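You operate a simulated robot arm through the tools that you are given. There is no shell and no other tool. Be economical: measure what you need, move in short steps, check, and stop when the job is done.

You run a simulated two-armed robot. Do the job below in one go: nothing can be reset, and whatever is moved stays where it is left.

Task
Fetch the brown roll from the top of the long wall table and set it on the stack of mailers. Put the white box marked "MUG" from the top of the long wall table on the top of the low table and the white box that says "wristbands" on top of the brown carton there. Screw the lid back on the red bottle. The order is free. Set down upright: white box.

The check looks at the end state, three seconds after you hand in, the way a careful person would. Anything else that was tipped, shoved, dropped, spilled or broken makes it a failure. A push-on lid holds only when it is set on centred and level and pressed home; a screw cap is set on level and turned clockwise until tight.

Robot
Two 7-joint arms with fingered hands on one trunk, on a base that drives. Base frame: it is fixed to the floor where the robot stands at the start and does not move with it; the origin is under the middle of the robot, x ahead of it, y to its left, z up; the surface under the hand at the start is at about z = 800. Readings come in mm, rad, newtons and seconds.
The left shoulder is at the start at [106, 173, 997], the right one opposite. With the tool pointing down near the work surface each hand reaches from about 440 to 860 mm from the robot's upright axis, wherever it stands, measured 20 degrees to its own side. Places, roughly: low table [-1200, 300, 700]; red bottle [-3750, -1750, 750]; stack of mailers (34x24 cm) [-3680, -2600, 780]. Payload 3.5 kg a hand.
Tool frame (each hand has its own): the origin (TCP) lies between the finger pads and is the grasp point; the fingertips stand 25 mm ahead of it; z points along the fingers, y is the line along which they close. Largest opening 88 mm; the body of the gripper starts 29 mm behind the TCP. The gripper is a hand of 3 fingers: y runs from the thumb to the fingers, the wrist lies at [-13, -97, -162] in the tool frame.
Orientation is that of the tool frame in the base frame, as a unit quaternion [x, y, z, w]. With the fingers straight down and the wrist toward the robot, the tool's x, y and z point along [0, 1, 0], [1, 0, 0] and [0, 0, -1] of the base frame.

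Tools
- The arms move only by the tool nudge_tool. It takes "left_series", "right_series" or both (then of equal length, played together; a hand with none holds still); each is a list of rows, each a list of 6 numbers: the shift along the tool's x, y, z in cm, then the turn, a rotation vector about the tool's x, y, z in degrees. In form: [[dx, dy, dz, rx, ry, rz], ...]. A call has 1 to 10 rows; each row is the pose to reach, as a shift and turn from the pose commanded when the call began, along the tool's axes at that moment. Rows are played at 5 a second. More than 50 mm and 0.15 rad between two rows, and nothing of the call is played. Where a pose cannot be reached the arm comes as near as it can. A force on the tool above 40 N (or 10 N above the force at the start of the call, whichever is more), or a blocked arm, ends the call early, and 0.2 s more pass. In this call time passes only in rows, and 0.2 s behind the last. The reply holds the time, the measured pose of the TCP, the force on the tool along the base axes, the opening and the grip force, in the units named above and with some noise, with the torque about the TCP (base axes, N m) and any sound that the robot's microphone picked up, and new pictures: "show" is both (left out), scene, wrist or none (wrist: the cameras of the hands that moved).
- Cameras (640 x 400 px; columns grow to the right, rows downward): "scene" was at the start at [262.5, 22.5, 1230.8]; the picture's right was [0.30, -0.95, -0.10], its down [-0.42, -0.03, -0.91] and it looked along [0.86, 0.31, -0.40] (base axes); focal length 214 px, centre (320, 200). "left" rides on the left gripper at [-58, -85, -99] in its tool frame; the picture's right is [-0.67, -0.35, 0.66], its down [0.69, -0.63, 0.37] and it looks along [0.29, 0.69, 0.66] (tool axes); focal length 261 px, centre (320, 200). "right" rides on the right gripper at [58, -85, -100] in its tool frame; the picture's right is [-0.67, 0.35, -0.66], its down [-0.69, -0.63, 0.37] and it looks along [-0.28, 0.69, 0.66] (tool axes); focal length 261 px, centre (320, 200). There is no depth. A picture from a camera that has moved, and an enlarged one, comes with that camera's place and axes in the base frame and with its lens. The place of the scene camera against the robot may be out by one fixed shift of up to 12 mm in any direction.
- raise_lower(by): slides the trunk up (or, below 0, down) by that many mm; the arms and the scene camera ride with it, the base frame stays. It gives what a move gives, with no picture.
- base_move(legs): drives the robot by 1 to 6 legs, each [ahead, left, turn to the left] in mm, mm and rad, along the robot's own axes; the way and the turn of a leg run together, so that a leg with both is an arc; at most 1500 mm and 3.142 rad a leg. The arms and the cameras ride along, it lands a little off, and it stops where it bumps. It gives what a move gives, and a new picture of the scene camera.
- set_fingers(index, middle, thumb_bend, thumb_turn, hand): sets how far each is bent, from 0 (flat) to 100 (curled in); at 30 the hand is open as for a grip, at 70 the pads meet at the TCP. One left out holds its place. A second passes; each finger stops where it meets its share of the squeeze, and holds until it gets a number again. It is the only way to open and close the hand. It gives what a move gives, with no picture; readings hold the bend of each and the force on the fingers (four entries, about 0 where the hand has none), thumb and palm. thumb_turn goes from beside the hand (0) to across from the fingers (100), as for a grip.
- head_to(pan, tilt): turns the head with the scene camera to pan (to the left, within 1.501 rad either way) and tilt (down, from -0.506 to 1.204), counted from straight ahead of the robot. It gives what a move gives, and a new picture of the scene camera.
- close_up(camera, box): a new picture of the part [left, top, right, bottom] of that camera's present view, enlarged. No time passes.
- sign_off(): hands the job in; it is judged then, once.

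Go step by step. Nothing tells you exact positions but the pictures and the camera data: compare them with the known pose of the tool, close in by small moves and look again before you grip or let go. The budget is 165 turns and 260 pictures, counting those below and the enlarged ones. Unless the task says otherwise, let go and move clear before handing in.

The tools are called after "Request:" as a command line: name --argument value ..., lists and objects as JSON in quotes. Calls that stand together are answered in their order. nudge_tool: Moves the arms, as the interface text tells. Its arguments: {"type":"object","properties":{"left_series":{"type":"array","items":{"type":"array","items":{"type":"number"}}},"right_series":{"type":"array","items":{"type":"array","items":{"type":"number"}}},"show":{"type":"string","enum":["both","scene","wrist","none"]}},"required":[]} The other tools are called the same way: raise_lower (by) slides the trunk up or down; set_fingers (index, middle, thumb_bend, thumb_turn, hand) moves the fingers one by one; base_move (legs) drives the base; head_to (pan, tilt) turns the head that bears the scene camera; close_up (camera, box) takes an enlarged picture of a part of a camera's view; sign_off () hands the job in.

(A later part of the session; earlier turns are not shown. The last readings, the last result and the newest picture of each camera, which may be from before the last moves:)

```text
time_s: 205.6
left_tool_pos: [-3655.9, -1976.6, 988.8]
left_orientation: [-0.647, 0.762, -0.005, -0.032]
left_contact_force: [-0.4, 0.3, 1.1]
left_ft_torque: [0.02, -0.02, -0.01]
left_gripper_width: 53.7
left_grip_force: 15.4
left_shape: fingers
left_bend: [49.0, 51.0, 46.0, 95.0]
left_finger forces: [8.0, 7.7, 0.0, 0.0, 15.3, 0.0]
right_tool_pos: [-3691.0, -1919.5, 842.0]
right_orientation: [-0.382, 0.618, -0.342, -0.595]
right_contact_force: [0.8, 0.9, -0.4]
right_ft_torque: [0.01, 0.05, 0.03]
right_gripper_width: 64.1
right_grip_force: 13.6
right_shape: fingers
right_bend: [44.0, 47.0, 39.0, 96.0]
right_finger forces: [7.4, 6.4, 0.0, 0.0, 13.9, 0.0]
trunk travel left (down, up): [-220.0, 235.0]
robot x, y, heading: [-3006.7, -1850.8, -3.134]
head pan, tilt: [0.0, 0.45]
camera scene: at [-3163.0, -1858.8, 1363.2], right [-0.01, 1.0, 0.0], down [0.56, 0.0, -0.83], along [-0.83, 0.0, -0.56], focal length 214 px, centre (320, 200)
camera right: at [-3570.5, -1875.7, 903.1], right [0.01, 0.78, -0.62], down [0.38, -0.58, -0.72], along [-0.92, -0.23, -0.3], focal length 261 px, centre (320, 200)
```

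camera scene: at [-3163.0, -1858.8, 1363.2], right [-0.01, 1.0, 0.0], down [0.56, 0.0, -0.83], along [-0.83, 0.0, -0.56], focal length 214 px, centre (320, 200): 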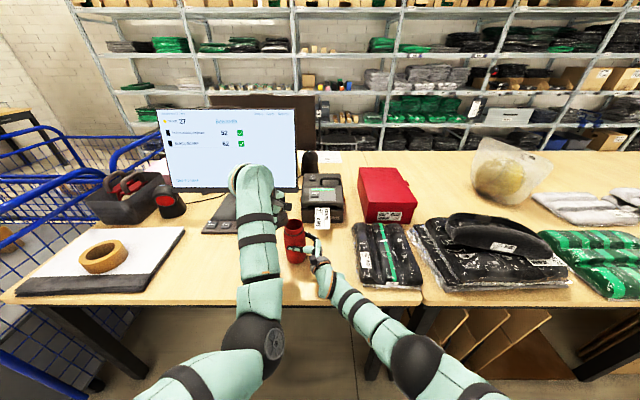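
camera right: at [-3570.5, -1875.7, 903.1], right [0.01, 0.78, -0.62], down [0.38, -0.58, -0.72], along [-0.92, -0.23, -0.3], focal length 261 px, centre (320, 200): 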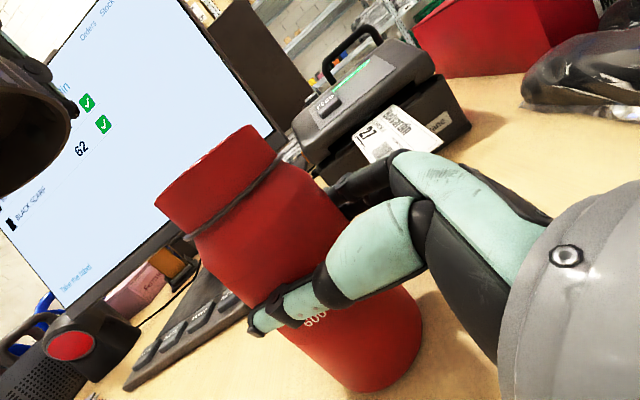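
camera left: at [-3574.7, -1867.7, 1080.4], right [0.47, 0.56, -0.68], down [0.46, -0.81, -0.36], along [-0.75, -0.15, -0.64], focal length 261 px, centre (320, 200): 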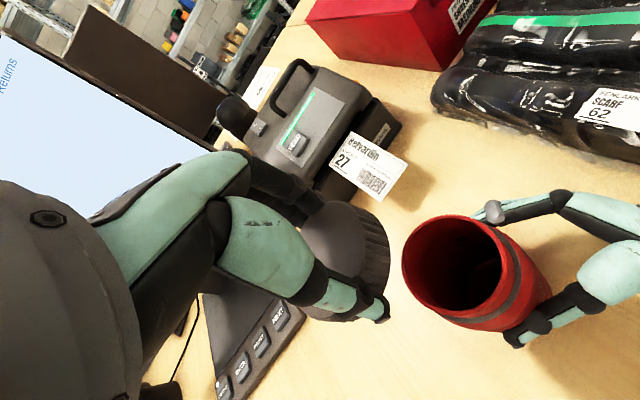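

Right arm handled that well. Now the left hand with the cap over the bottle.

Request:
nudge_tool --left_series '[[-0.5, 1.7, 0, 0.6, -1, 0], [-1.3, 3.4, 0, 1.2, -2, 0], [-2.2, 5, 0, 1.9, -3.2, 0], [-3.2, 5, 1.0, 1.9, -3.2, 0]]' --show "none"

Request:
close_up --camera "scene" --box '[260, 180, 340, 260]'

Request:
close_up --camera "right" --box '[0, 0, 400, 250]'

Request:
close_up --camera "left" --box '[280, 170, 480, 310]'

```text
time_s: 206.6
left_tool_pos: [-3697.8, -1931.6, 976.6]
left_orientation: [-0.644, 0.765, 0.001, 0.001]
left_contact_force: [0.7, 0.2, -0.5]
left_ft_torque: [-0.01, 0.0, 0.0]
left_gripper_width: 53.5
left_grip_force: 15.7
left_shape: fingers
left_bend: [49.0, 51.0, 46.0, 95.0]
left_finger forces: [7.9, 7.6, 0.1, 0.1, 15.4, 0.0]
right_tool_pos: [-3691.7, -1919.3, 841.4]
right_orientation: [-0.381, 0.619, -0.344, -0.595]
right_contact_force: [-0.7, -0.1, 2.0]
right_ft_torque: [-0.02, 0.07, -0.02]
right_gripper_width: 64.0
right_grip_force: 13.9
right_shape: fingers
right_bend: [44.0, 47.0, 39.0, 96.0]
right_finger forces: [7.5, 6.4, 0.0, 0.1, 13.4, 0.0]
trunk travel left (down, up): [-220.0, 235.0]
robot x, y, heading: [-3008.0, -1851.3, -3.135]
head pan, tilt: [0.0, 0.45]
```

```text
5.00 times, centred on (300, 220) of scene
camera zoom: at [-3163.0, -1858.7, 1363.2], right [-0.01, 1.0, 0.0], down [0.56, 0.0, -0.83], along [-0.83, 0.0, -0.56], focal length 1072 px, centre (420, 100)
```

zoom: 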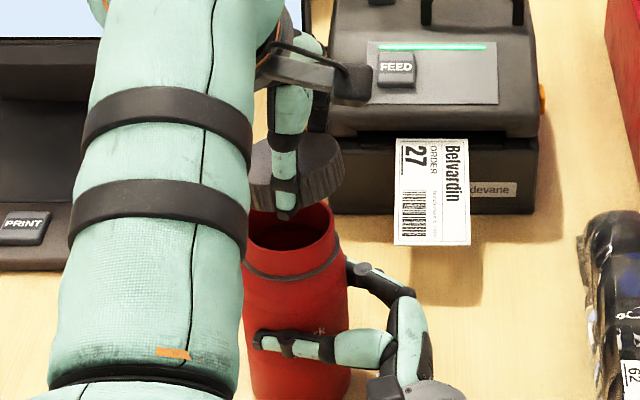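

```text
1.60 times, centred on (200, 125) of right
camera zoom: at [-3570.3, -1875.7, 902.8], right [0.01, 0.78, -0.62], down [0.38, -0.57, -0.72], along [-0.92, -0.23, -0.3], focal length 417 px, centre (512, 320)
```

zoom: 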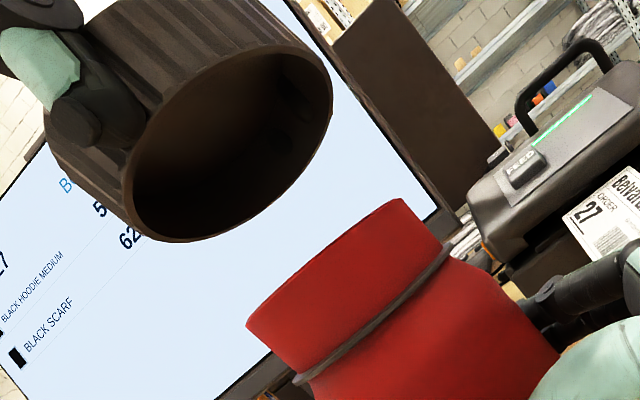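

```text
2.86 times, centred on (380, 240) of left
camera zoom: at [-3604.5, -1889.0, 1077.4], right [0.46, 0.6, -0.65], down [0.51, -0.78, -0.37], along [-0.73, -0.16, -0.66], focal length 745 px, centre (149, 86)
```

zoom: 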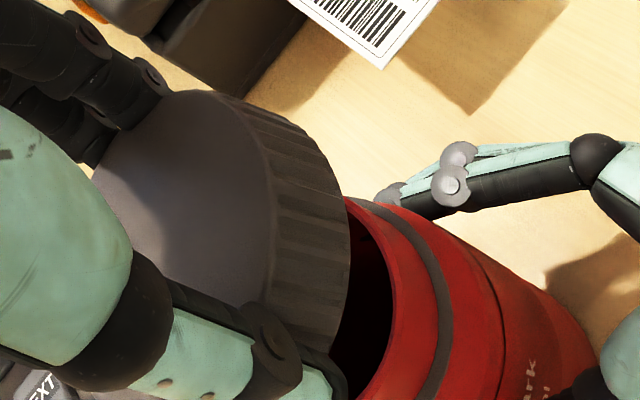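

Nearly aligned. I shift 5 mm left and lower close to the rim for a finer check.

Request:
nudge_tool --left_series '[[0.5, 0, 0.5, 0, 0, 0], [0.5, 0, 1.3, 0, 0, 0], [0.5, 0, 2.0, 0, 0, 0]]' --show "none"

Request:
close_up --camera "scene" --box '[270, 190, 320, 240]'

Request:
close_up --camera "right" --box '[0, 0, 400, 250]'

Request:
close_up --camera "left" --box '[280, 170, 480, 310]'

```text
time_s: 207.4
left_tool_pos: [-3699.8, -1939.2, 957.0]
left_orientation: [-0.645, 0.765, 0.001, 0.001]
left_contact_force: [0.7, -1.0, -0.1]
left_ft_torque: [0.0, 0.0, 0.0]
left_gripper_width: 53.4
left_grip_force: 15.5
left_shape: fingers
left_bend: [49.0, 51.0, 46.0, 95.0]
left_finger forces: [7.9, 7.6, 0.0, 0.0, 15.2, 0.0]
right_tool_pos: [-3691.6, -1920.5, 842.2]
right_orientation: [-0.381, 0.62, -0.344, -0.594]
right_contact_force: [-0.3, 0.2, 2.8]
right_ft_torque: [-0.05, 0.08, -0.02]
right_gripper_width: 63.7
right_grip_force: 13.5
right_shape: fingers
right_bend: [44.0, 47.0, 39.0, 96.0]
right_finger forces: [7.6, 6.5, 0.0, 0.0, 13.6, 0.0]
trunk travel left (down, up): [-220.0, 235.0]
robot x, y, heading: [-3005.8, -1849.7, -3.135]
head pan, tilt: [0.0, 0.45]
```

```text
8.00 times, centred on (295, 215) of scene
camera zoom: at [-3163.1, -1858.9, 1363.2], right [-0.01, 1.0, 0.0], down [0.56, 0.0, -0.83], along [-0.83, 0.0, -0.56], focal length 1716 px, centre (520, 80)
```

zoom: 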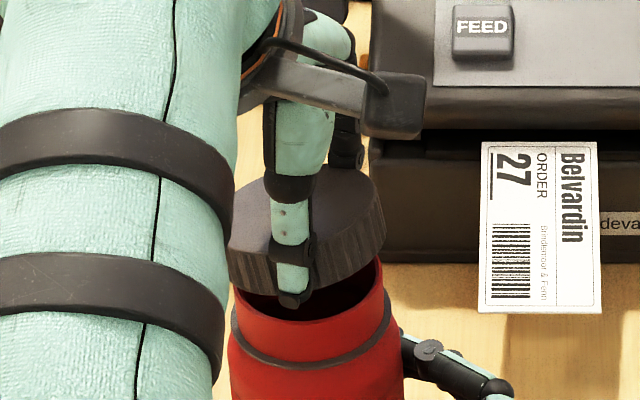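

```text
1.60 times, centred on (200, 125) of right
camera zoom: at [-3570.3, -1875.8, 902.8], right [0.01, 0.78, -0.62], down [0.38, -0.57, -0.72], along [-0.92, -0.23, -0.3], focal length 417 px, centre (512, 320)
```

zoom: 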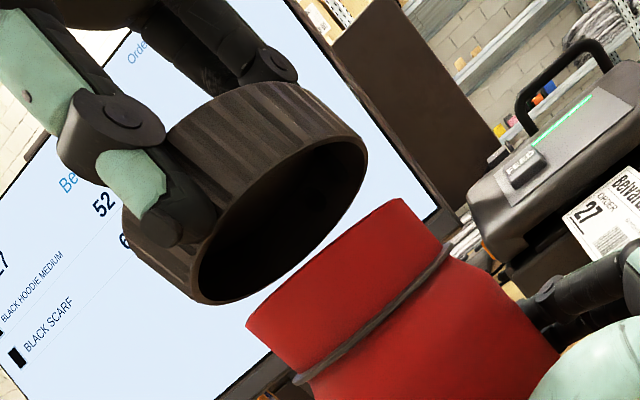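

```text
2.86 times, centred on (380, 240) of left
camera zoom: at [-3606.9, -1895.4, 1057.4], right [0.46, 0.6, -0.65], down [0.51, -0.78, -0.37], along [-0.73, -0.16, -0.66], focal length 745 px, centre (149, 86)
```

zoom: 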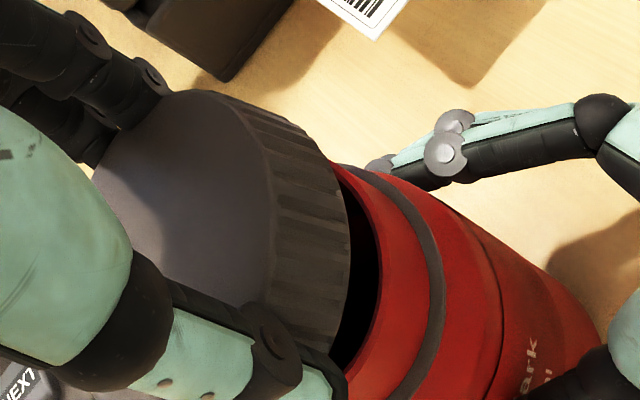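

Aligned within a few mm in all views. I lower onto the rim in small steps.

Request:
nudge_tool --left_series '[[0, 0.2, 0.5, 0, 0, 0], [0, 0.2, 0.9, 0, 0, 0], [0, 0.2, 1.2, 0, 0, 0], [0, 0.2, 1.5, 0, 0, 0]]' --show "none"

Request:
close_up --camera "scene" --box '[270, 190, 320, 240]'

Request:
close_up --camera "right" --box '[0, 0, 400, 250]'

```text
time_s: 208.4
left_tool_pos: [-3702.7, -1939.1, 943.1]
left_orientation: [-0.645, 0.764, 0.001, 0.002]
left_contact_force: [-0.8, -0.6, -0.4]
left_ft_torque: [-0.01, 0.03, -0.01]
left_gripper_width: 53.2
left_grip_force: 15.3
left_shape: fingers
left_bend: [49.0, 51.0, 46.0, 95.0]
left_finger forces: [7.9, 7.5, 0.1, 0.1, 15.5, 0.0]
right_tool_pos: [-3689.5, -1919.7, 841.7]
right_orientation: [-0.381, 0.62, -0.343, -0.594]
right_contact_force: [-0.2, 0.2, 2.5]
right_ft_torque: [0.01, 0.06, -0.02]
right_gripper_width: 63.7
right_grip_force: 13.8
right_shape: fingers
right_bend: [44.0, 47.0, 39.0, 96.0]
right_finger forces: [7.6, 6.3, 0.0, 0.1, 13.6, 0.0]
trunk travel left (down, up): [-220.0, 235.0]
robot x, y, heading: [-3003.8, -1850.8, -3.132]
head pan, tilt: [0.0, 0.45]
```

```text
8.00 times, centred on (295, 215) of scene
camera zoom: at [-3163.0, -1858.9, 1363.2], right [-0.01, 1.0, 0.0], down [0.56, 0.0, -0.83], along [-0.83, 0.0, -0.56], focal length 1716 px, centre (520, 80)
```

zoom: 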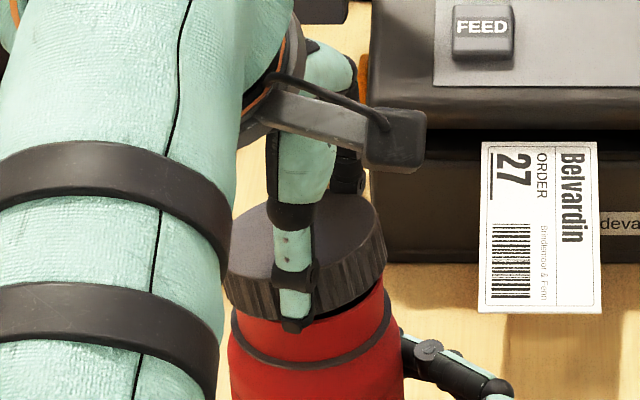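

```text
1.60 times, centred on (200, 125) of right
camera zoom: at [-3570.3, -1875.8, 902.8], right [0.01, 0.78, -0.62], down [0.38, -0.57, -0.72], along [-0.92, -0.23, -0.3], focal length 417 px, centre (512, 320)
```

zoom: 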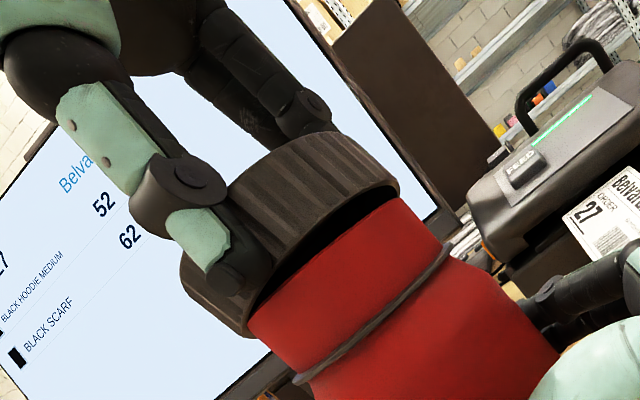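

The cap sits centred just over the rim but tilted. I roll the hand to level the cap here.

Request:
nudge_tool --left_series '[[0, 0, -0.2, 0, 4, 0], [0, 0, -0.2, 0, 8, 0], [0, 0, -0.1, 0, 12, 0]]' --show "none"

Request:
close_up --camera "scene" --box '[270, 190, 320, 240]'

Request:
close_up --camera "right" --box '[0, 0, 400, 250]'

```text
time_s: 209.2
left_tool_pos: [-3703.2, -1937.7, 943.0]
left_orientation: [-0.642, 0.76, -0.066, -0.08]
left_contact_force: [1.2, 1.5, 2.4]
left_ft_torque: [0.02, 0.04, -0.01]
left_gripper_width: 53.3
left_grip_force: 15.6
left_shape: fingers
left_bend: [49.0, 51.0, 46.0, 95.0]
left_finger forces: [8.0, 7.5, 0.0, 0.0, 15.9, 0.1]
right_tool_pos: [-3689.8, -1919.7, 841.1]
right_orientation: [-0.381, 0.619, -0.343, -0.594]
right_contact_force: [-0.9, -0.8, 2.1]
right_ft_torque: [0.02, 0.05, -0.03]
right_gripper_width: 63.9
right_grip_force: 14.0
right_shape: fingers
right_bend: [44.0, 47.0, 39.0, 96.0]
right_finger forces: [7.7, 6.4, 0.0, 0.0, 13.2, 0.0]
trunk travel left (down, up): [-220.0, 235.0]
robot x, y, heading: [-3007.8, -1854.4, -3.138]
head pan, tilt: [0.0, 0.45]
```

```text
8.00 times, centred on (295, 215) of scene
camera zoom: at [-3162.8, -1858.7, 1363.2], right [-0.01, 1.0, 0.0], down [0.56, 0.0, -0.83], along [-0.83, 0.0, -0.56], focal length 1716 px, centre (520, 80)
```

zoom: 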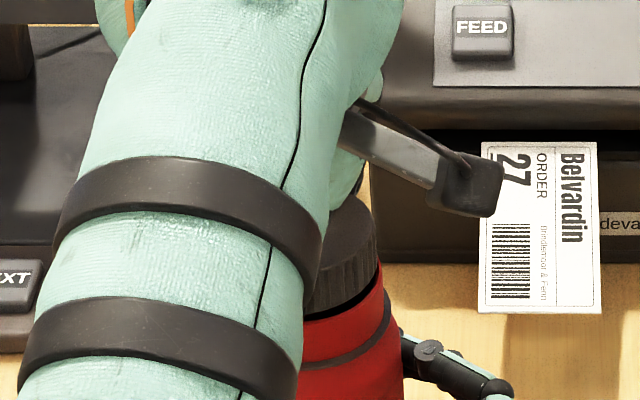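

```text
1.60 times, centred on (200, 125) of right
camera zoom: at [-3570.2, -1875.7, 902.9], right [0.01, 0.78, -0.62], down [0.38, -0.57, -0.72], along [-0.92, -0.23, -0.3], focal length 417 px, centre (512, 320)
```

zoom: 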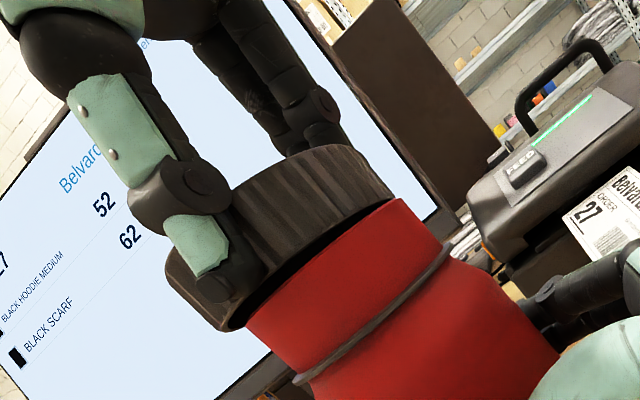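

The cap is level and touching the rim. I press it down gently with a small centring correction.

Request:
nudge_tool --left_series '[[-0.15, 0.13, 0.15, 0, 0, 0], [-0.28, 0.13, 0.4, 0, 0, 0]]' --show "none"

Request:
close_up --camera "right" --box '[0, 0, 400, 250]'

```text
time_s: 209.8
left_tool_pos: [-3703.3, -1935.4, 940.4]
left_orientation: [-0.642, 0.76, -0.066, -0.078]
left_contact_force: [0.4, -0.1, 6.2]
left_ft_torque: [0.05, -0.03, 0.01]
left_gripper_width: 53.4
left_grip_force: 16.5
left_shape: fingers
left_bend: [49.0, 51.0, 46.0, 96.0]
left_finger forces: [8.2, 7.6, 0.0, 0.1, 16.7, 0.0]
right_tool_pos: [-3689.6, -1919.4, 843.1]
right_orientation: [-0.382, 0.62, -0.342, -0.594]
right_contact_force: [-0.6, -0.1, 0.1]
right_ft_torque: [0.02, 0.03, -0.03]
right_gripper_width: 63.7
right_grip_force: 14.0
right_shape: fingers
right_bend: [44.0, 47.0, 39.0, 96.0]
right_finger forces: [7.7, 6.5, 0.0, 0.0, 13.4, 0.1]
trunk travel left (down, up): [-220.0, 235.0]
robot x, y, heading: [-3003.7, -1854.2, -3.134]
head pan, tilt: [0.0, 0.45]
```

```text
1.60 times, centred on (200, 125) of right
camera zoom: at [-3569.8, -1875.7, 903.1], right [0.01, 0.78, -0.62], down [0.38, -0.57, -0.72], along [-0.92, -0.23, -0.3], focal length 417 px, centre (512, 320)
```

zoom: 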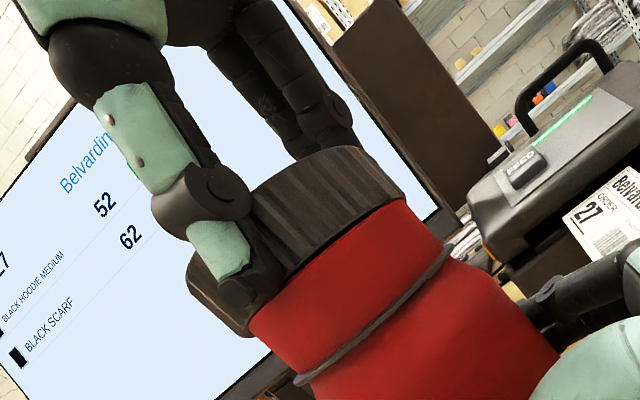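

The cap is seated squarely on the rim. I turn it clockwise with light downward pressure.

Request:
nudge_tool --left_series '[[0, 0, 0.03, -1.6, 0, 7.8], [0, 0, 0.06, -3.3, 0, 15.7], [-0.01, 0, 0.09, -4.9, 0, 23.5], [-0.02, 0, 0.12, -6.6, 0, 31.3], [-0.03, 0, 0.15, -8.2, 0, 39.2], [-0.03, 0, 0.17, -9.9, 0, 47]]' --show "none"

Request:
close_up --camera "right" --box '[0, 0, 640, 400]'

```text
time_s: 211.2
left_tool_pos: [-3704.5, -1936.2, 936.2]
left_orientation: [-0.275, 0.956, -0.029, -0.099]
left_contact_force: [3.2, -0.3, 1.5]
left_ft_torque: [-0.03, -0.14, 0.05]
left_gripper_width: 54.2
left_grip_force: 18.0
left_shape: fingers
left_bend: [49.0, 52.0, 46.0, 93.0]
left_finger forces: [8.6, 7.5, 0.0, 0.0, 18.9, 0.0]
right_tool_pos: [-3690.6, -1919.3, 842.4]
right_orientation: [-0.382, 0.618, -0.343, -0.595]
right_contact_force: [-3.7, 0.4, 4.4]
right_ft_torque: [-0.05, -0.09, -0.12]
right_gripper_width: 63.6
right_grip_force: 13.6
right_shape: fingers
right_bend: [43.0, 47.0, 41.0, 94.0]
right_finger forces: [8.6, 6.5, 0.0, 0.0, 12.1, 0.0]
trunk travel left (down, up): [-220.0, 235.0]
robot x, y, heading: [-3008.7, -1851.7, -3.135]
head pan, tilt: [0.0, 0.45]
```

```text
1.00 times, centred on (320, 200) of right (not enlarged: the box is as wide or as high as the picture)
camera zoom: at [-3570.3, -1875.9, 903.2], right [0.01, 0.78, -0.62], down [0.38, -0.58, -0.72], along [-0.92, -0.23, -0.3], focal length 261 px, centre (320, 200)
```

zoom: 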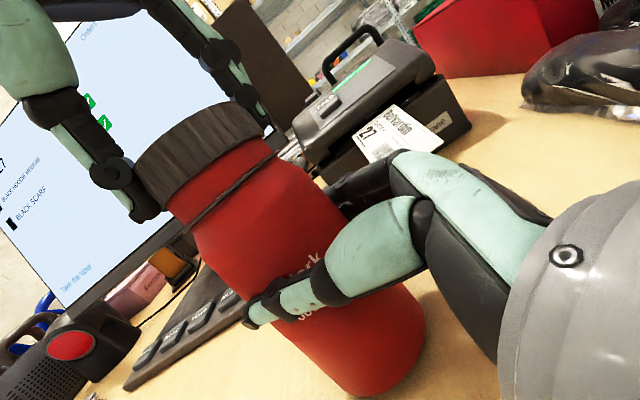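

It engaged: the cap descended about 4 mm. I keep turning clockwise.

Request:
nudge_tool --left_series '[[0, 0, 0.03, -1.6, 0, 7.8], [0, 0, 0.06, -3.3, 0, 15.7], [-0.01, 0, 0.08, -4.9, 0, 23.5], [-0.02, 0, 0.1, -6.6, 0, 31.3], [-0.02, 0, 0.12, -8.2, 0, 39.2]]' --show "none"

Request:
close_up --camera "right" --box '[0, 0, 640, 400]'

```text
time_s: 212.4
left_tool_pos: [-3671.5, -1966.6, 931.4]
left_orientation: [0.068, 0.992, 0.008, -0.104]
left_contact_force: [-7.3, 9.7, 10.1]
left_ft_torque: [0.76, 0.31, 0.24]
left_gripper_width: 53.4
left_grip_force: 17.1
left_shape: fingers
left_bend: [46.0, 47.0, 48.0, 95.0]
left_finger forces: [8.9, 13.1, 0.0, 0.1, 12.3, 0.1]
left hand out of reach, approached as far as the arm can: row 3, 4, 5
right_tool_pos: [-3688.4, -1919.9, 842.2]
right_orientation: [-0.383, 0.619, -0.343, -0.594]
right_contact_force: [12.2, -10.9, 0.8]
right_ft_torque: [0.01, 0.17, 0.17]
right_gripper_width: 61.0
right_grip_force: 10.6
right_shape: fingers
right_bend: [53.0, 52.0, 35.0, 97.0]
right_finger forces: [1.2, 2.4, 0.0, 0.0, 17.0, 0.0]
trunk travel left (down, up): [-220.0, 235.0]
robot x, y, heading: [-3003.7, -1851.5, -3.137]
head pan, tilt: [0.0, 0.45]
```

```text
1.00 times, centred on (320, 200) of right (not enlarged: the box is as wide or as high as the picture)
camera zoom: at [-3568.4, -1876.7, 903.4], right [0.0, 0.78, -0.62], down [0.38, -0.57, -0.72], along [-0.92, -0.23, -0.3], focal length 261 px, centre (320, 200)
```

zoom: 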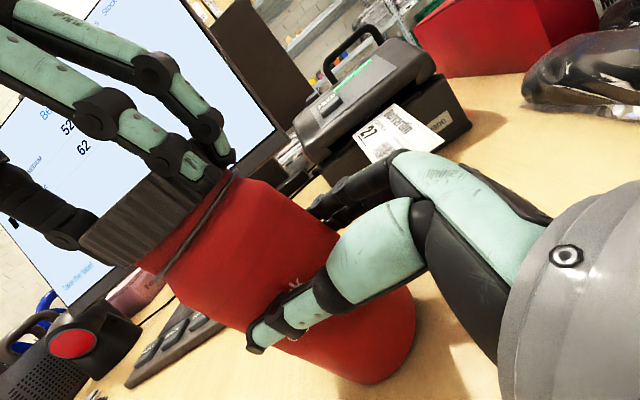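

The left arm ran out of reach and dragged the bottle tilted. I reverse that motion at once.

Request:
nudge_tool --left_series '[[0.9, 0.65, 0.1, 1.6, 0, -7.8], [1.8, 1.3, 0.2, 3.3, 0, -15.7], [2.75, 1.9, 0.3, 4.9, 0, -23.5], [3.66, 2.56, 0.45, 6.6, 0, -31.3]]' --show "none"

Request:
close_up --camera "right" --box '[0, 0, 640, 400]'

Request:
close_up --camera "scene" --box '[240, 170, 360, 280]'

```text
time_s: 213.4
left_tool_pos: [-3703.1, -1936.5, 931.2]
left_orientation: [-0.21, 0.972, -0.023, -0.099]
left_contact_force: [5.6, -4.1, 3.0]
left_ft_torque: [-0.18, -0.25, -0.13]
left_gripper_width: 53.5
left_grip_force: 16.2
left_shape: fingers
left_bend: [51.0, 51.0, 44.0, 97.0]
left_finger forces: [6.6, 6.9, 0.1, 0.0, 19.0, 0.0]
right_tool_pos: [-3690.7, -1918.9, 840.5]
right_orientation: [-0.381, 0.62, -0.343, -0.594]
right_contact_force: [-5.5, 3.5, -3.1]
right_ft_torque: [-0.14, -0.38, 0.02]
right_gripper_width: 59.1
right_grip_force: 12.4
right_shape: fingers
right_bend: [44.0, 48.0, 44.0, 93.0]
right_finger forces: [9.2, 7.2, 0.1, 0.0, 8.8, 0.0]
trunk travel left (down, up): [-220.0, 235.0]
robot x, y, heading: [-3008.4, -1852.7, -3.134]
head pan, tilt: [0.0, 0.45]
```

```text
1.00 times, centred on (320, 200) of right (not enlarged: the box is as wide or as high as the picture)
camera zoom: at [-3570.9, -1874.8, 902.3], right [0.01, 0.78, -0.62], down [0.38, -0.58, -0.72], along [-0.92, -0.23, -0.3], focal length 261 px, centre (320, 200)
```

zoom: 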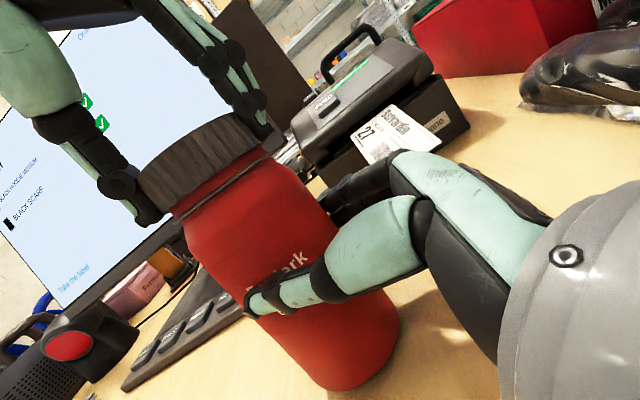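

```text
3.64 times, centred on (300, 225) of scene
camera zoom: at [-3163.4, -1858.5, 1363.1], right [-0.01, 1.0, 0.0], down [0.56, 0.0, -0.83], along [-0.83, -0.01, -0.56], focal length 780 px, centre (393, 109)
```

zoom: 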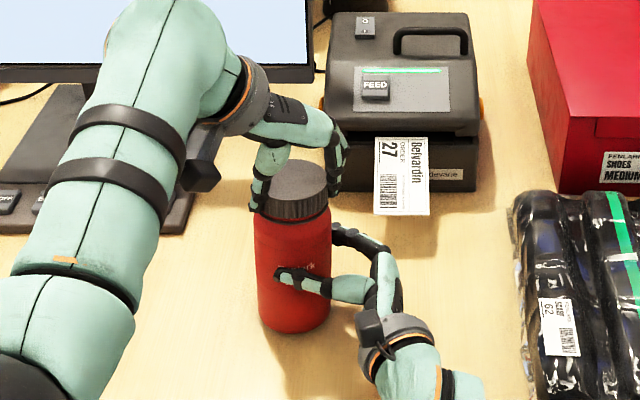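

Upright again with the cap straight on the neck. I release the cap to regrip with a level hand.

Request:
set_fingers --hand "left" --index 30 --middle 30 --thumb_bend 30

Request:
close_up --camera "right" --box '[0, 0, 640, 400]'

Request:
close_up --camera "scene" --box '[240, 170, 360, 280]'

```text
time_s: 214.4
left_tool_pos: [-3702.7, -1935.4, 932.3]
left_orientation: [-0.208, 0.973, -0.022, -0.1]
left_contact_force: [0.6, -1.3, -0.7]
left_ft_torque: [0.0, -0.01, 0.03]
left_gripper_width: 85.9
left_grip_force: 0.4
left_shape: fingers
left_bend: [30.0, 30.0, 28.0, 97.0]
left_finger forces: [0.1, 0.0, 0.1, 0.0, 1.2, 0.0]
right_tool_pos: [-3690.9, -1919.8, 841.4]
right_orientation: [-0.381, 0.62, -0.344, -0.594]
right_contact_force: [-1.7, 0.7, -1.3]
right_ft_torque: [-0.05, -0.16, -0.06]
right_gripper_width: 58.9
right_grip_force: 11.1
right_shape: fingers
right_bend: [45.0, 48.0, 43.0, 94.0]
right_finger forces: [6.5, 5.6, 0.1, 0.1, 9.4, 0.0]
trunk travel left (down, up): [-220.0, 235.0]
robot x, y, heading: [-3003.8, -1849.7, -3.139]
head pan, tilt: [0.0, 0.45]
```

```text
1.00 times, centred on (320, 200) of right (not enlarged: the box is as wide or as high as the picture)
camera zoom: at [-3570.7, -1875.8, 902.4], right [0.01, 0.78, -0.62], down [0.38, -0.57, -0.72], along [-0.92, -0.23, -0.3], focal length 261 px, centre (320, 200)
```

zoom: 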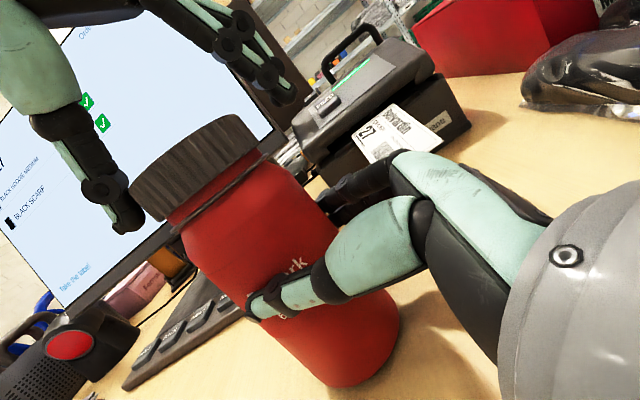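

```text
3.64 times, centred on (300, 225) of scene
camera zoom: at [-3163.6, -1859.0, 1363.1], right [-0.01, 1.0, 0.0], down [0.56, 0.0, -0.83], along [-0.83, 0.0, -0.56], focal length 780 px, centre (393, 109)
```

zoom: 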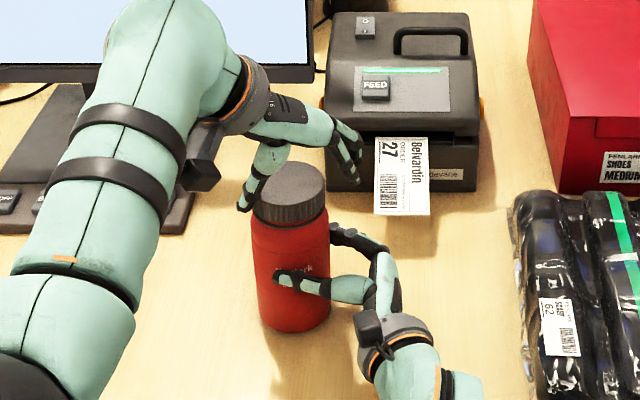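

Cap sits straight on the neck. I raise the left hand, level it and turn it back counter-clockwise for a new stroke.

Request:
nudge_tool --left_series '[[0.4, 0, -2, 0, 0, 0], [0.8, 0, -4, 0, -4, 0], [1.2, 0, -5.8, 0, -8, 0], [1.2, 0, -5.8, 0, -11.8, 0]]' --show "none"

Request:
nudge_tool --left_series '[[0, 0, 0, 0, 0, -8], [0, 0, 0, 0, 0, -16], [0, 0, 0, 0, 0, -24], [0, 0, 0, 0, 0, -32], [0, 0, 0, 0, 0, -40], [0, 0, 0, 0, 0, -48], [0, 0, 0, 0, 0, -56], [0, 0, 0, 0, 0, -64]]' --show "both"

```text
time_s: 215.4
left_tool_pos: [-3697.5, -1943.8, 992.7]
left_orientation: [-0.21, 0.978, 0.0, 0.0]
left_contact_force: [-0.6, -0.6, -0.1]
left_ft_torque: [-0.02, 0.03, 0.0]
left_gripper_width: 85.2
left_grip_force: 0.0
left_shape: fingers
left_bend: [30.0, 30.0, 30.0, 97.0]
left_finger forces: [0.0, 0.1, 0.0, 0.1, 0.0, 0.0]
left hand out of reach, approached as far as the arm can: row 4
right_tool_pos: [-3690.8, -1920.5, 841.5]
right_orientation: [-0.382, 0.62, -0.343, -0.594]
right_contact_force: [0.2, -0.3, -0.9]
right_ft_torque: [0.05, -0.02, 0.02]
right_gripper_width: 58.3
right_grip_force: 9.9
right_shape: fingers
right_bend: [46.0, 48.0, 42.0, 96.0]
right_finger forces: [5.4, 5.6, 0.0, 0.0, 10.2, 0.0]
trunk travel left (down, up): [-220.0, 235.0]
robot x, y, heading: [-3010.0, -1853.3, -3.138]
head pan, tilt: [0.0, 0.45]
```

```text
time_s: 217.2
left_tool_pos: [-3749.9, -1931.1, 989.8]
left_orientation: [-0.696, 0.718, -0.002, 0.0]
left_contact_force: [0.2, 0.0, 0.3]
left_ft_torque: [-0.04, 0.02, 0.03]
left_gripper_width: 84.9
left_grip_force: 0.0
left_shape: fingers
left_bend: [30.0, 30.0, 30.0, 97.0]
left_finger forces: [0.0, 0.0, 0.1, 0.1, 0.0, 0.0]
left hand out of reach, approached as far as the arm can: row 1, 2, 3, 4, 5, 6, 7, 8
right_tool_pos: [-3689.9, -1919.3, 840.8]
right_orientation: [-0.381, 0.62, -0.343, -0.594]
right_contact_force: [0.0, 0.9, -0.9]
right_ft_torque: [0.02, 0.01, -0.01]
right_gripper_width: 58.2
right_grip_force: 10.5
right_shape: fingers
right_bend: [46.0, 48.0, 42.0, 96.0]
right_finger forces: [5.4, 5.6, 0.0, 0.1, 10.1, 0.1]
trunk travel left (down, up): [-220.0, 235.0]
robot x, y, heading: [-3007.8, -1848.9, -3.132]
head pan, tilt: [0.0, 0.45]
camera scene: at [-3163.5, -1858.5, 1363.1], right [-0.01, 1.0, 0.0], down [0.56, 0.0, -0.83], along [-0.83, -0.01, -0.56], focal length 214 px, centre (320, 200)
camera left: at [-3662.7, -1874.4, 1089.6], right [0.37, 0.66, -0.66], down [0.61, -0.7, -0.36], along [-0.7, -0.27, -0.66], focal length 261 px, centre (320, 200)
```

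scene: 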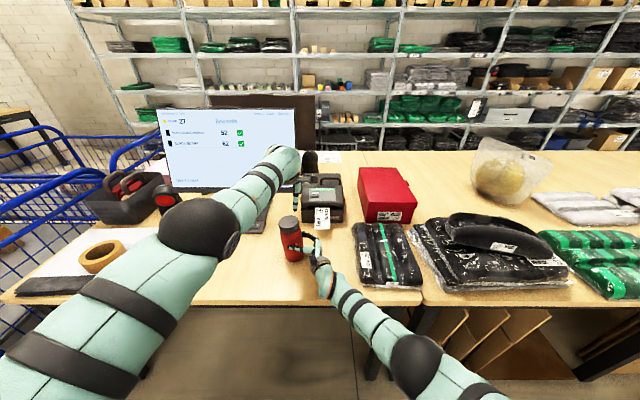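
left: 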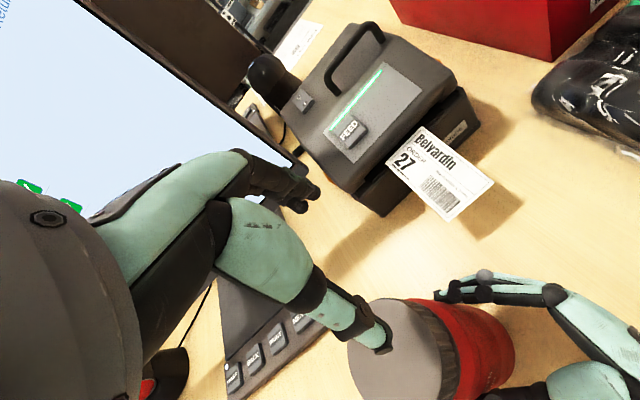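

The arm is happiest with the hand yawed clockwise. I go back to the workable yaw (about +16°) above the cap.

Request:
nudge_tool --left_series '[[0.2, -1, 0, 0, 0, 5], [0.6, -2, 0, 0, 0, 10], [1.0, -3.4, 0, 0, 0, 14], [1.2, -4.7, 0, 0, 0, 17]]' --show "wrist"

Request:
close_up --camera "scene" --box '[260, 180, 340, 260]'

```text
time_s: 218.2
left_tool_pos: [-3746.8, -1937.0, 991.2]
left_orientation: [-0.581, 0.814, -0.001, 0.001]
left_contact_force: [-0.2, -0.5, 0.8]
left_ft_torque: [0.02, 0.01, 0.0]
left_gripper_width: 85.0
left_grip_force: 0.1
left_shape: fingers
left_bend: [30.0, 30.0, 30.0, 97.0]
left_finger forces: [0.1, 0.0, 0.1, 0.0, 0.0, 0.0]
left hand out of reach, approached as far as the arm can: row 1, 2, 3, 4
right_tool_pos: [-3690.9, -1920.0, 842.1]
right_orientation: [-0.382, 0.62, -0.343, -0.594]
right_contact_force: [0.1, -0.1, -1.0]
right_ft_torque: [0.04, -0.03, -0.02]
right_gripper_width: 57.9
right_grip_force: 10.8
right_shape: fingers
right_bend: [46.0, 48.0, 42.0, 96.0]
right_finger forces: [5.3, 5.7, 0.0, 0.1, 10.0, 0.0]
trunk travel left (down, up): [-220.0, 235.0]
robot x, y, heading: [-3005.0, -1849.6, -3.133]
head pan, tilt: [0.0, 0.45]
camera left: at [-3648.3, -1907.9, 1091.0], right [0.55, 0.52, -0.66], down [0.37, -0.85, -0.36], along [-0.75, -0.05, -0.66], focal length 261 px, centre (320, 200)
```

left: 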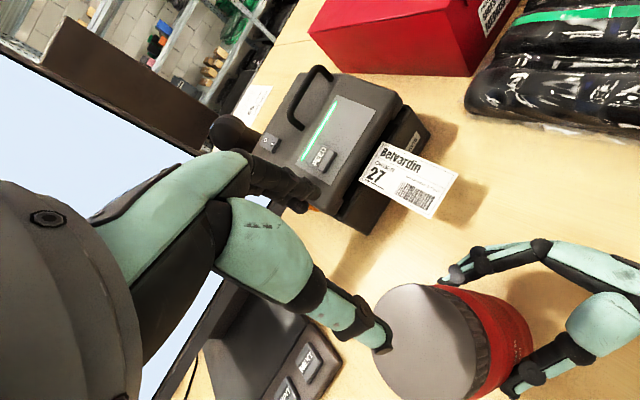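

```text
5.00 times, centred on (300, 220) of scene
camera zoom: at [-3163.6, -1859.0, 1363.1], right [-0.01, 1.0, 0.0], down [0.56, 0.0, -0.83], along [-0.83, 0.0, -0.56], focal length 1072 px, centre (420, 100)
```

zoom: 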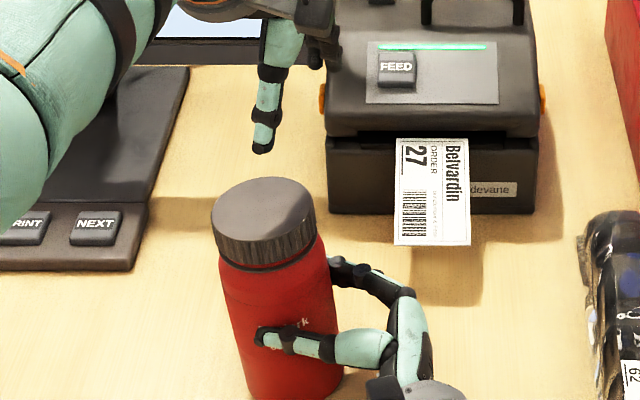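

The bottle is leaning slightly in the right grip. I open the right hand so that it settles upright, then look.

Request:
set_fingers --hand "right" --index 36 --middle 36 --thumb_bend 36

Request:
nudge_tool --left_series '[[2, -0.7, -0.5, 0, 0, 0], [4.3, -1.5, -1, 0, 0, 0], [3.5, -4, -1, 0, 0, 0], [2.6, -6.5, -1, 0, 0, 0], [1.7, -9, -1, 0, 0, 0]]' --show "both"

Request:
close_up --camera "scene" --box '[260, 180, 340, 260]'

```text
time_s: 219.2
left_tool_pos: [-3745.7, -1936.2, 991.3]
left_orientation: [-0.582, 0.813, -0.001, 0.0]
left_contact_force: [-0.8, -0.4, 0.1]
left_ft_torque: [-0.03, 0.01, 0.01]
left_gripper_width: 85.1
left_grip_force: 0.0
left_shape: fingers
left_bend: [30.0, 30.0, 30.0, 97.0]
left_finger forces: [0.0, 0.1, 0.0, 0.0, 0.0, 0.0]
right_tool_pos: [-3689.4, -1920.1, 842.5]
right_orientation: [-0.381, 0.62, -0.343, -0.594]
right_contact_force: [-1.0, 0.3, 0.0]
right_ft_torque: [-0.01, 0.01, -0.03]
right_gripper_width: 72.0
right_grip_force: 0.0
right_shape: fingers
right_bend: [36.0, 36.0, 36.0, 97.0]
right_finger forces: [0.1, 0.0, 0.0, 0.1, 0.1, 0.1]
trunk travel left (down, up): [-220.0, 235.0]
robot x, y, heading: [-3006.4, -1853.6, -3.139]
head pan, tilt: [0.0, 0.45]
```

```text
time_s: 220.4
left_tool_pos: [-3753.6, -1972.9, 1001.4]
left_orientation: [-0.582, 0.813, -0.001, 0.0]
left_contact_force: [-0.8, -0.4, -0.3]
left_ft_torque: [0.0, -0.03, 0.05]
left_gripper_width: 85.1
left_grip_force: 0.1
left_shape: fingers
left_bend: [30.0, 30.0, 30.0, 97.0]
left_finger forces: [0.1, 0.0, 0.1, 0.0, 0.0, 0.0]
left hand out of reach, approached as far as the arm can: row 1, 2, 3, 4, 5
right_tool_pos: [-3691.1, -1918.5, 841.7]
right_orientation: [-0.381, 0.619, -0.344, -0.594]
right_contact_force: [-0.1, 0.3, -0.5]
right_ft_torque: [0.01, 0.01, 0.01]
right_gripper_width: 72.0
right_grip_force: 0.0
right_shape: fingers
right_bend: [36.0, 36.0, 36.0, 97.0]
right_finger forces: [0.0, 0.1, 0.0, 0.0, 0.0, 0.0]
trunk travel left (down, up): [-220.0, 235.0]
robot x, y, heading: [-3006.6, -1849.7, -3.138]
head pan, tilt: [0.0, 0.45]
camera scene: at [-3163.4, -1858.9, 1363.1], right [-0.01, 1.0, 0.0], down [0.56, 0.0, -0.83], along [-0.83, 0.0, -0.56], focal length 214 px, centre (320, 200)
camera left: at [-3653.7, -1944.1, 1100.9], right [0.55, 0.52, -0.66], down [0.38, -0.85, -0.36], along [-0.75, -0.05, -0.66], focal length 261 px, centre (320, 200)
```

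scene: 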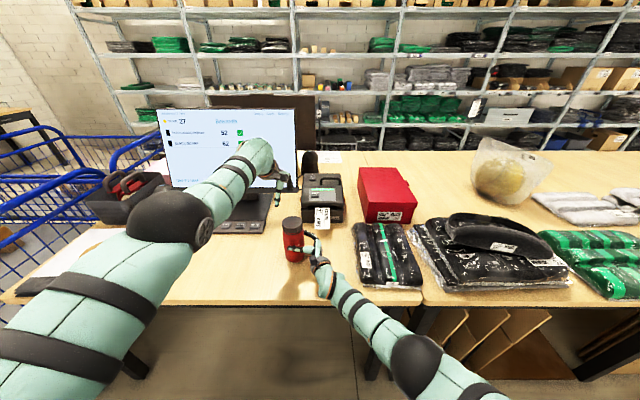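
left: 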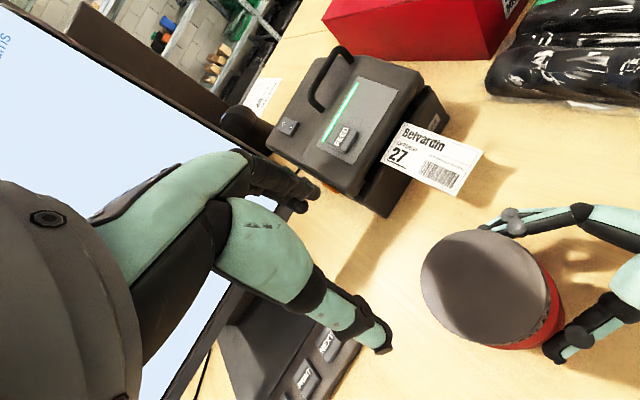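

```text
5.00 times, centred on (300, 220) of scene
camera zoom: at [-3163.4, -1858.9, 1363.1], right [-0.01, 1.0, 0.0], down [0.56, 0.0, -0.83], along [-0.83, 0.0, -0.56], focal length 1072 px, centre (420, 100)
```

zoom: 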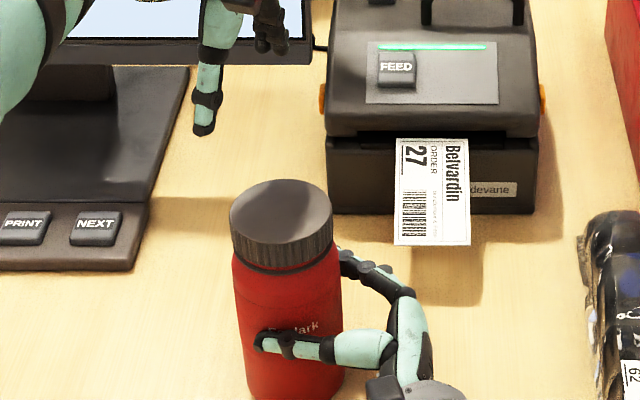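

Bottle stands upright with the cap on. The left arm's elbow is in a bad posture, so I reset it by raising and retracting the arm, then come in again.

Request:
nudge_tool --left_series '[[0, 0, -4, 0, 0, 0], [0, 0, -8, 0, 0, 0], [0, 0, -12, 0, 0, 0], [0, 0, -16, 0, 0, 0], [0, -3.5, -19, 0, 0, -3], [0, -7, -22, 0, 0, -6], [0, -10.5, -25, 0, 0, -9], [0, -14, -28, 0, 0, -12], [0, -18, -30, 0, 0, -15], [0, -22, -31, 0, 0, -18]]' --show "none"

Request:
nudge_tool --left_series '[[1, -4, -0.5, 0, 0, 0], [2, -8, -1, 0, 0, 0], [3, -12, -1, 0, 0, 0], [4, -14, -1, 0, 0, 0]]' --show "scene"

```text
time_s: 222.8
left_tool_pos: [-3560.0, -2084.3, 1255.3]
left_orientation: [0.729, -0.682, 0.041, -0.047]
left_contact_force: [-0.5, 0.5, 0.5]
left_ft_torque: [0.04, 0.01, 0.01]
left_gripper_width: 84.9
left_grip_force: 0.0
left_shape: fingers
left_bend: [30.0, 30.0, 30.0, 97.0]
left_finger forces: [0.1, 0.1, 0.0, 0.0, 0.0, 0.0]
left hand out of reach, approached as far as the arm can: row 2, 3, 4
right_tool_pos: [-3690.2, -1919.0, 842.5]
right_orientation: [-0.382, 0.619, -0.343, -0.595]
right_contact_force: [-0.5, -0.5, 0.9]
right_ft_torque: [0.0, -0.02, 0.02]
right_gripper_width: 72.1
right_grip_force: 0.1
right_shape: fingers
right_bend: [36.0, 36.0, 36.0, 97.0]
right_finger forces: [0.1, 0.0, 0.1, 0.0, 0.0, 0.0]
trunk travel left (down, up): [-220.0, 235.0]
robot x, y, heading: [-3006.9, -1851.4, -3.135]
head pan, tilt: [0.0, 0.45]
stopped in row 10 (left hand): the arm was blocked; the commanded pose is now the measured one
```

```text
time_s: 223.4
left_tool_pos: [-3505.0, -2142.1, 1187.0]
left_orientation: [0.753, -0.639, 0.105, -0.116]
left_contact_force: [0.3, -0.5, -0.9]
left_ft_torque: [-0.01, -0.01, 0.01]
left_gripper_width: 85.1
left_grip_force: 0.1
left_shape: fingers
left_bend: [30.0, 30.0, 30.0, 97.0]
left_finger forces: [0.0, 0.1, 0.0, 0.0, 0.0, 0.1]
right_tool_pos: [-3690.0, -1920.4, 842.4]
right_orientation: [-0.382, 0.62, -0.343, -0.594]
right_contact_force: [-0.5, -0.8, -0.4]
right_ft_torque: [-0.04, -0.02, -0.02]
right_gripper_width: 72.5
right_grip_force: 0.1
right_shape: fingers
right_bend: [36.0, 36.0, 36.0, 97.0]
right_finger forces: [0.0, 0.0, 0.1, 0.0, 0.0, 0.0]
trunk travel left (down, up): [-220.0, 235.0]
robot x, y, heading: [-3008.9, -1852.5, -3.138]
head pan, tilt: [0.0, 0.45]
stopped in row 2 (left hand): the arm was blocked; the commanded pose is now the measured one
camera scene: at [-3163.5, -1859.9, 1363.1], right [-0.01, 1.0, 0.0], down [0.56, 0.0, -0.83], along [-0.83, 0.0, -0.56], focal length 214 px, centre (320, 200)
```

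scene: 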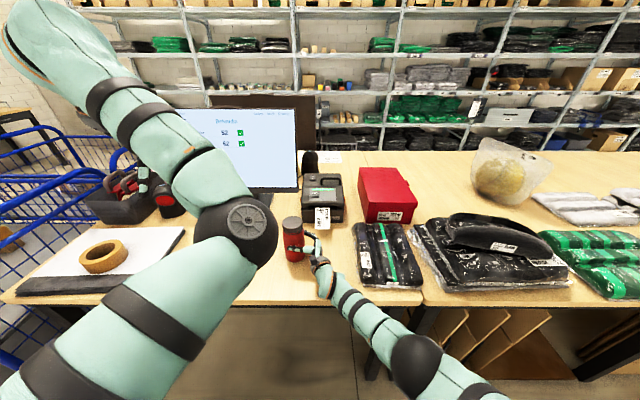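

Request:
nudge_tool --left_series '[[-2.4, 2.8, 0.8, -2, 0, 0], [-4.9, 5.6, 1.6, -4, 0, 0], [-7.3, 8.4, 2.6, -6, 0, 0], [-9.8, 11.2, 3.6, -8, 0, 0], [-12.2, 14, 4.8, -10, 0, 0], [-14.7, 16.8, 6, -12, 0, 0], [-17.1, 19.6, 7.4, -14, 0, 0], [-19.6, 22.4, 8.8, -16, 0, 0], [-22, 25.1, 10.2, -18, 0, 0]]' --show "none"

Request:
nudge_tool --left_series '[[0, -1.5, 0, 0, 4, 0], [0, -3, 0, 0, 8, 0], [0, -4.5, 0, 0, 12, 2], [0, -6, 0, 0, 13, 4]]' --show "scene"

```text
time_s: 225.4
left_tool_pos: [-3743.9, -1956.8, 1011.6]
left_orientation: [0.76, -0.65, 0.004, 0.005]
left_contact_force: [-0.9, -0.2, -0.2]
left_ft_torque: [-0.03, 0.02, 0.0]
left_gripper_width: 84.9
left_grip_force: 0.1
left_shape: fingers
left_bend: [30.0, 30.0, 30.0, 97.0]
left_finger forces: [0.0, 0.1, 0.1, 0.0, 0.1, 0.0]
right_tool_pos: [-3691.2, -1919.4, 840.8]
right_orientation: [-0.382, 0.62, -0.343, -0.593]
right_contact_force: [0.8, -0.4, -0.3]
right_ft_torque: [-0.02, 0.01, 0.01]
right_gripper_width: 72.4
right_grip_force: 0.0
right_shape: fingers
right_bend: [36.0, 36.0, 36.0, 97.0]
right_finger forces: [0.0, 0.1, 0.0, 0.0, 0.0, 0.0]
trunk travel left (down, up): [-220.0, 235.0]
robot x, y, heading: [-3007.9, -1849.6, -3.137]
head pan, tilt: [0.0, 0.45]
```

```text
time_s: 226.4
left_tool_pos: [-3689.0, -1959.3, 1015.2]
left_orientation: [0.738, -0.664, 0.087, 0.081]
left_contact_force: [-0.3, 0.2, -0.2]
left_ft_torque: [0.0, -0.02, 0.01]
left_gripper_width: 84.9
left_grip_force: 0.0
left_shape: fingers
left_bend: [30.0, 30.0, 30.0, 97.0]
left_finger forces: [0.1, 0.0, 0.1, 0.1, 0.1, 0.0]
right_tool_pos: [-3690.9, -1919.5, 842.6]
right_orientation: [-0.381, 0.621, -0.343, -0.593]
right_contact_force: [0.2, -0.5, 0.2]
right_ft_torque: [0.0, -0.01, 0.0]
right_gripper_width: 72.3
right_grip_force: 0.0
right_shape: fingers
right_bend: [36.0, 36.0, 36.0, 97.0]
right_finger forces: [0.0, 0.0, 0.0, 0.0, 0.0, 0.0]
trunk travel left (down, up): [-220.0, 235.0]
robot x, y, heading: [-3010.1, -1847.3, -3.127]
head pan, tilt: [0.0, 0.45]
camera scene: at [-3163.2, -1859.5, 1363.2], right [-0.01, 1.0, 0.0], down [0.56, 0.0, -0.83], along [-0.83, 0.0, -0.56], focal length 214 px, centre (320, 200)
```

scene: 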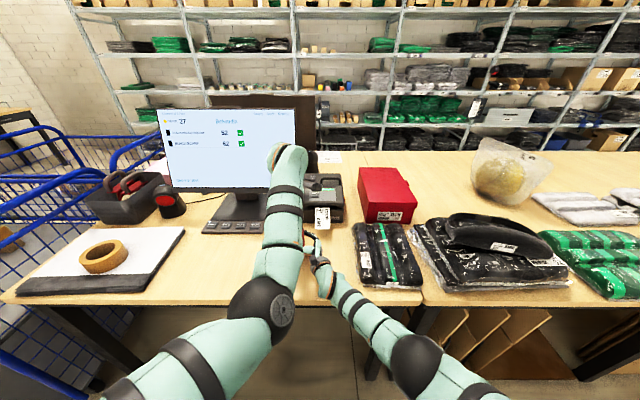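

The arm is back in the good posture. I level the hand over the cap and look.

Request:
nudge_tool --left_series '[[-0.8, 0.3, 0.3, 0, -4.5, 0], [-1.6, 0.6, 0.7, 0, -9, 0], [-2.3, 1.0, 1.3, 0, -13.6, 0]]' --show "wrist"

Request:
close_up --camera "scene" --box '[260, 180, 340, 260]'

```text
time_s: 227.2
left_tool_pos: [-3698.1, -1932.1, 995.1]
left_orientation: [0.738, -0.675, 0.001, 0.0]
left_contact_force: [-0.6, 0.0, -0.1]
left_ft_torque: [0.0, -0.03, 0.04]
left_gripper_width: 84.9
left_grip_force: 0.0
left_shape: fingers
left_bend: [30.0, 30.0, 30.0, 97.0]
left_finger forces: [0.1, 0.0, 0.0, 0.0, 0.0, 0.0]
right_tool_pos: [-3690.5, -1919.2, 841.3]
right_orientation: [-0.382, 0.619, -0.343, -0.594]
right_contact_force: [-0.7, -0.3, 0.4]
right_ft_torque: [0.01, 0.0, -0.01]
right_gripper_width: 72.1
right_grip_force: 0.2
right_shape: fingers
right_bend: [36.0, 36.0, 36.0, 97.0]
right_finger forces: [0.0, 0.0, 0.0, 0.1, 0.1, 0.0]
trunk travel left (down, up): [-220.0, 235.0]
robot x, y, heading: [-3006.0, -1848.3, -3.139]
head pan, tilt: [0.0, 0.45]
camera left: at [-3618.6, -1865.4, 1094.7], right [0.29, 0.7, -0.66], down [0.69, -0.63, -0.36], along [-0.66, -0.35, -0.66], focal length 261 px, centre (320, 200)
```

left: 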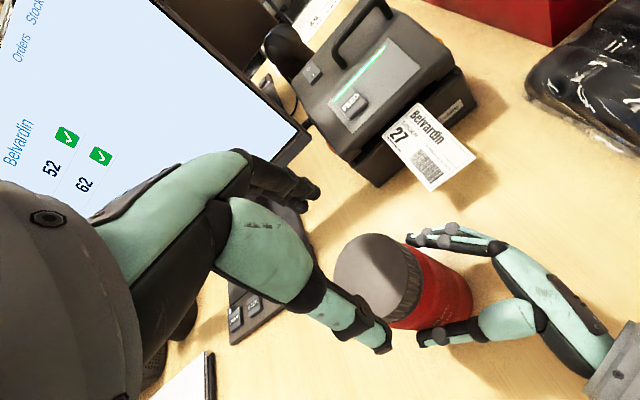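

```text
5.00 times, centred on (300, 220) of scene
camera zoom: at [-3163.5, -1859.0, 1363.1], right [-0.01, 1.0, 0.0], down [0.56, 0.0, -0.83], along [-0.83, 0.0, -0.56], focal length 1072 px, centre (420, 100)
```

zoom: 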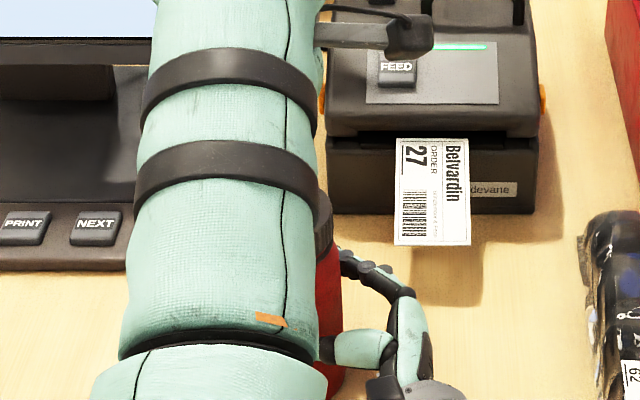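

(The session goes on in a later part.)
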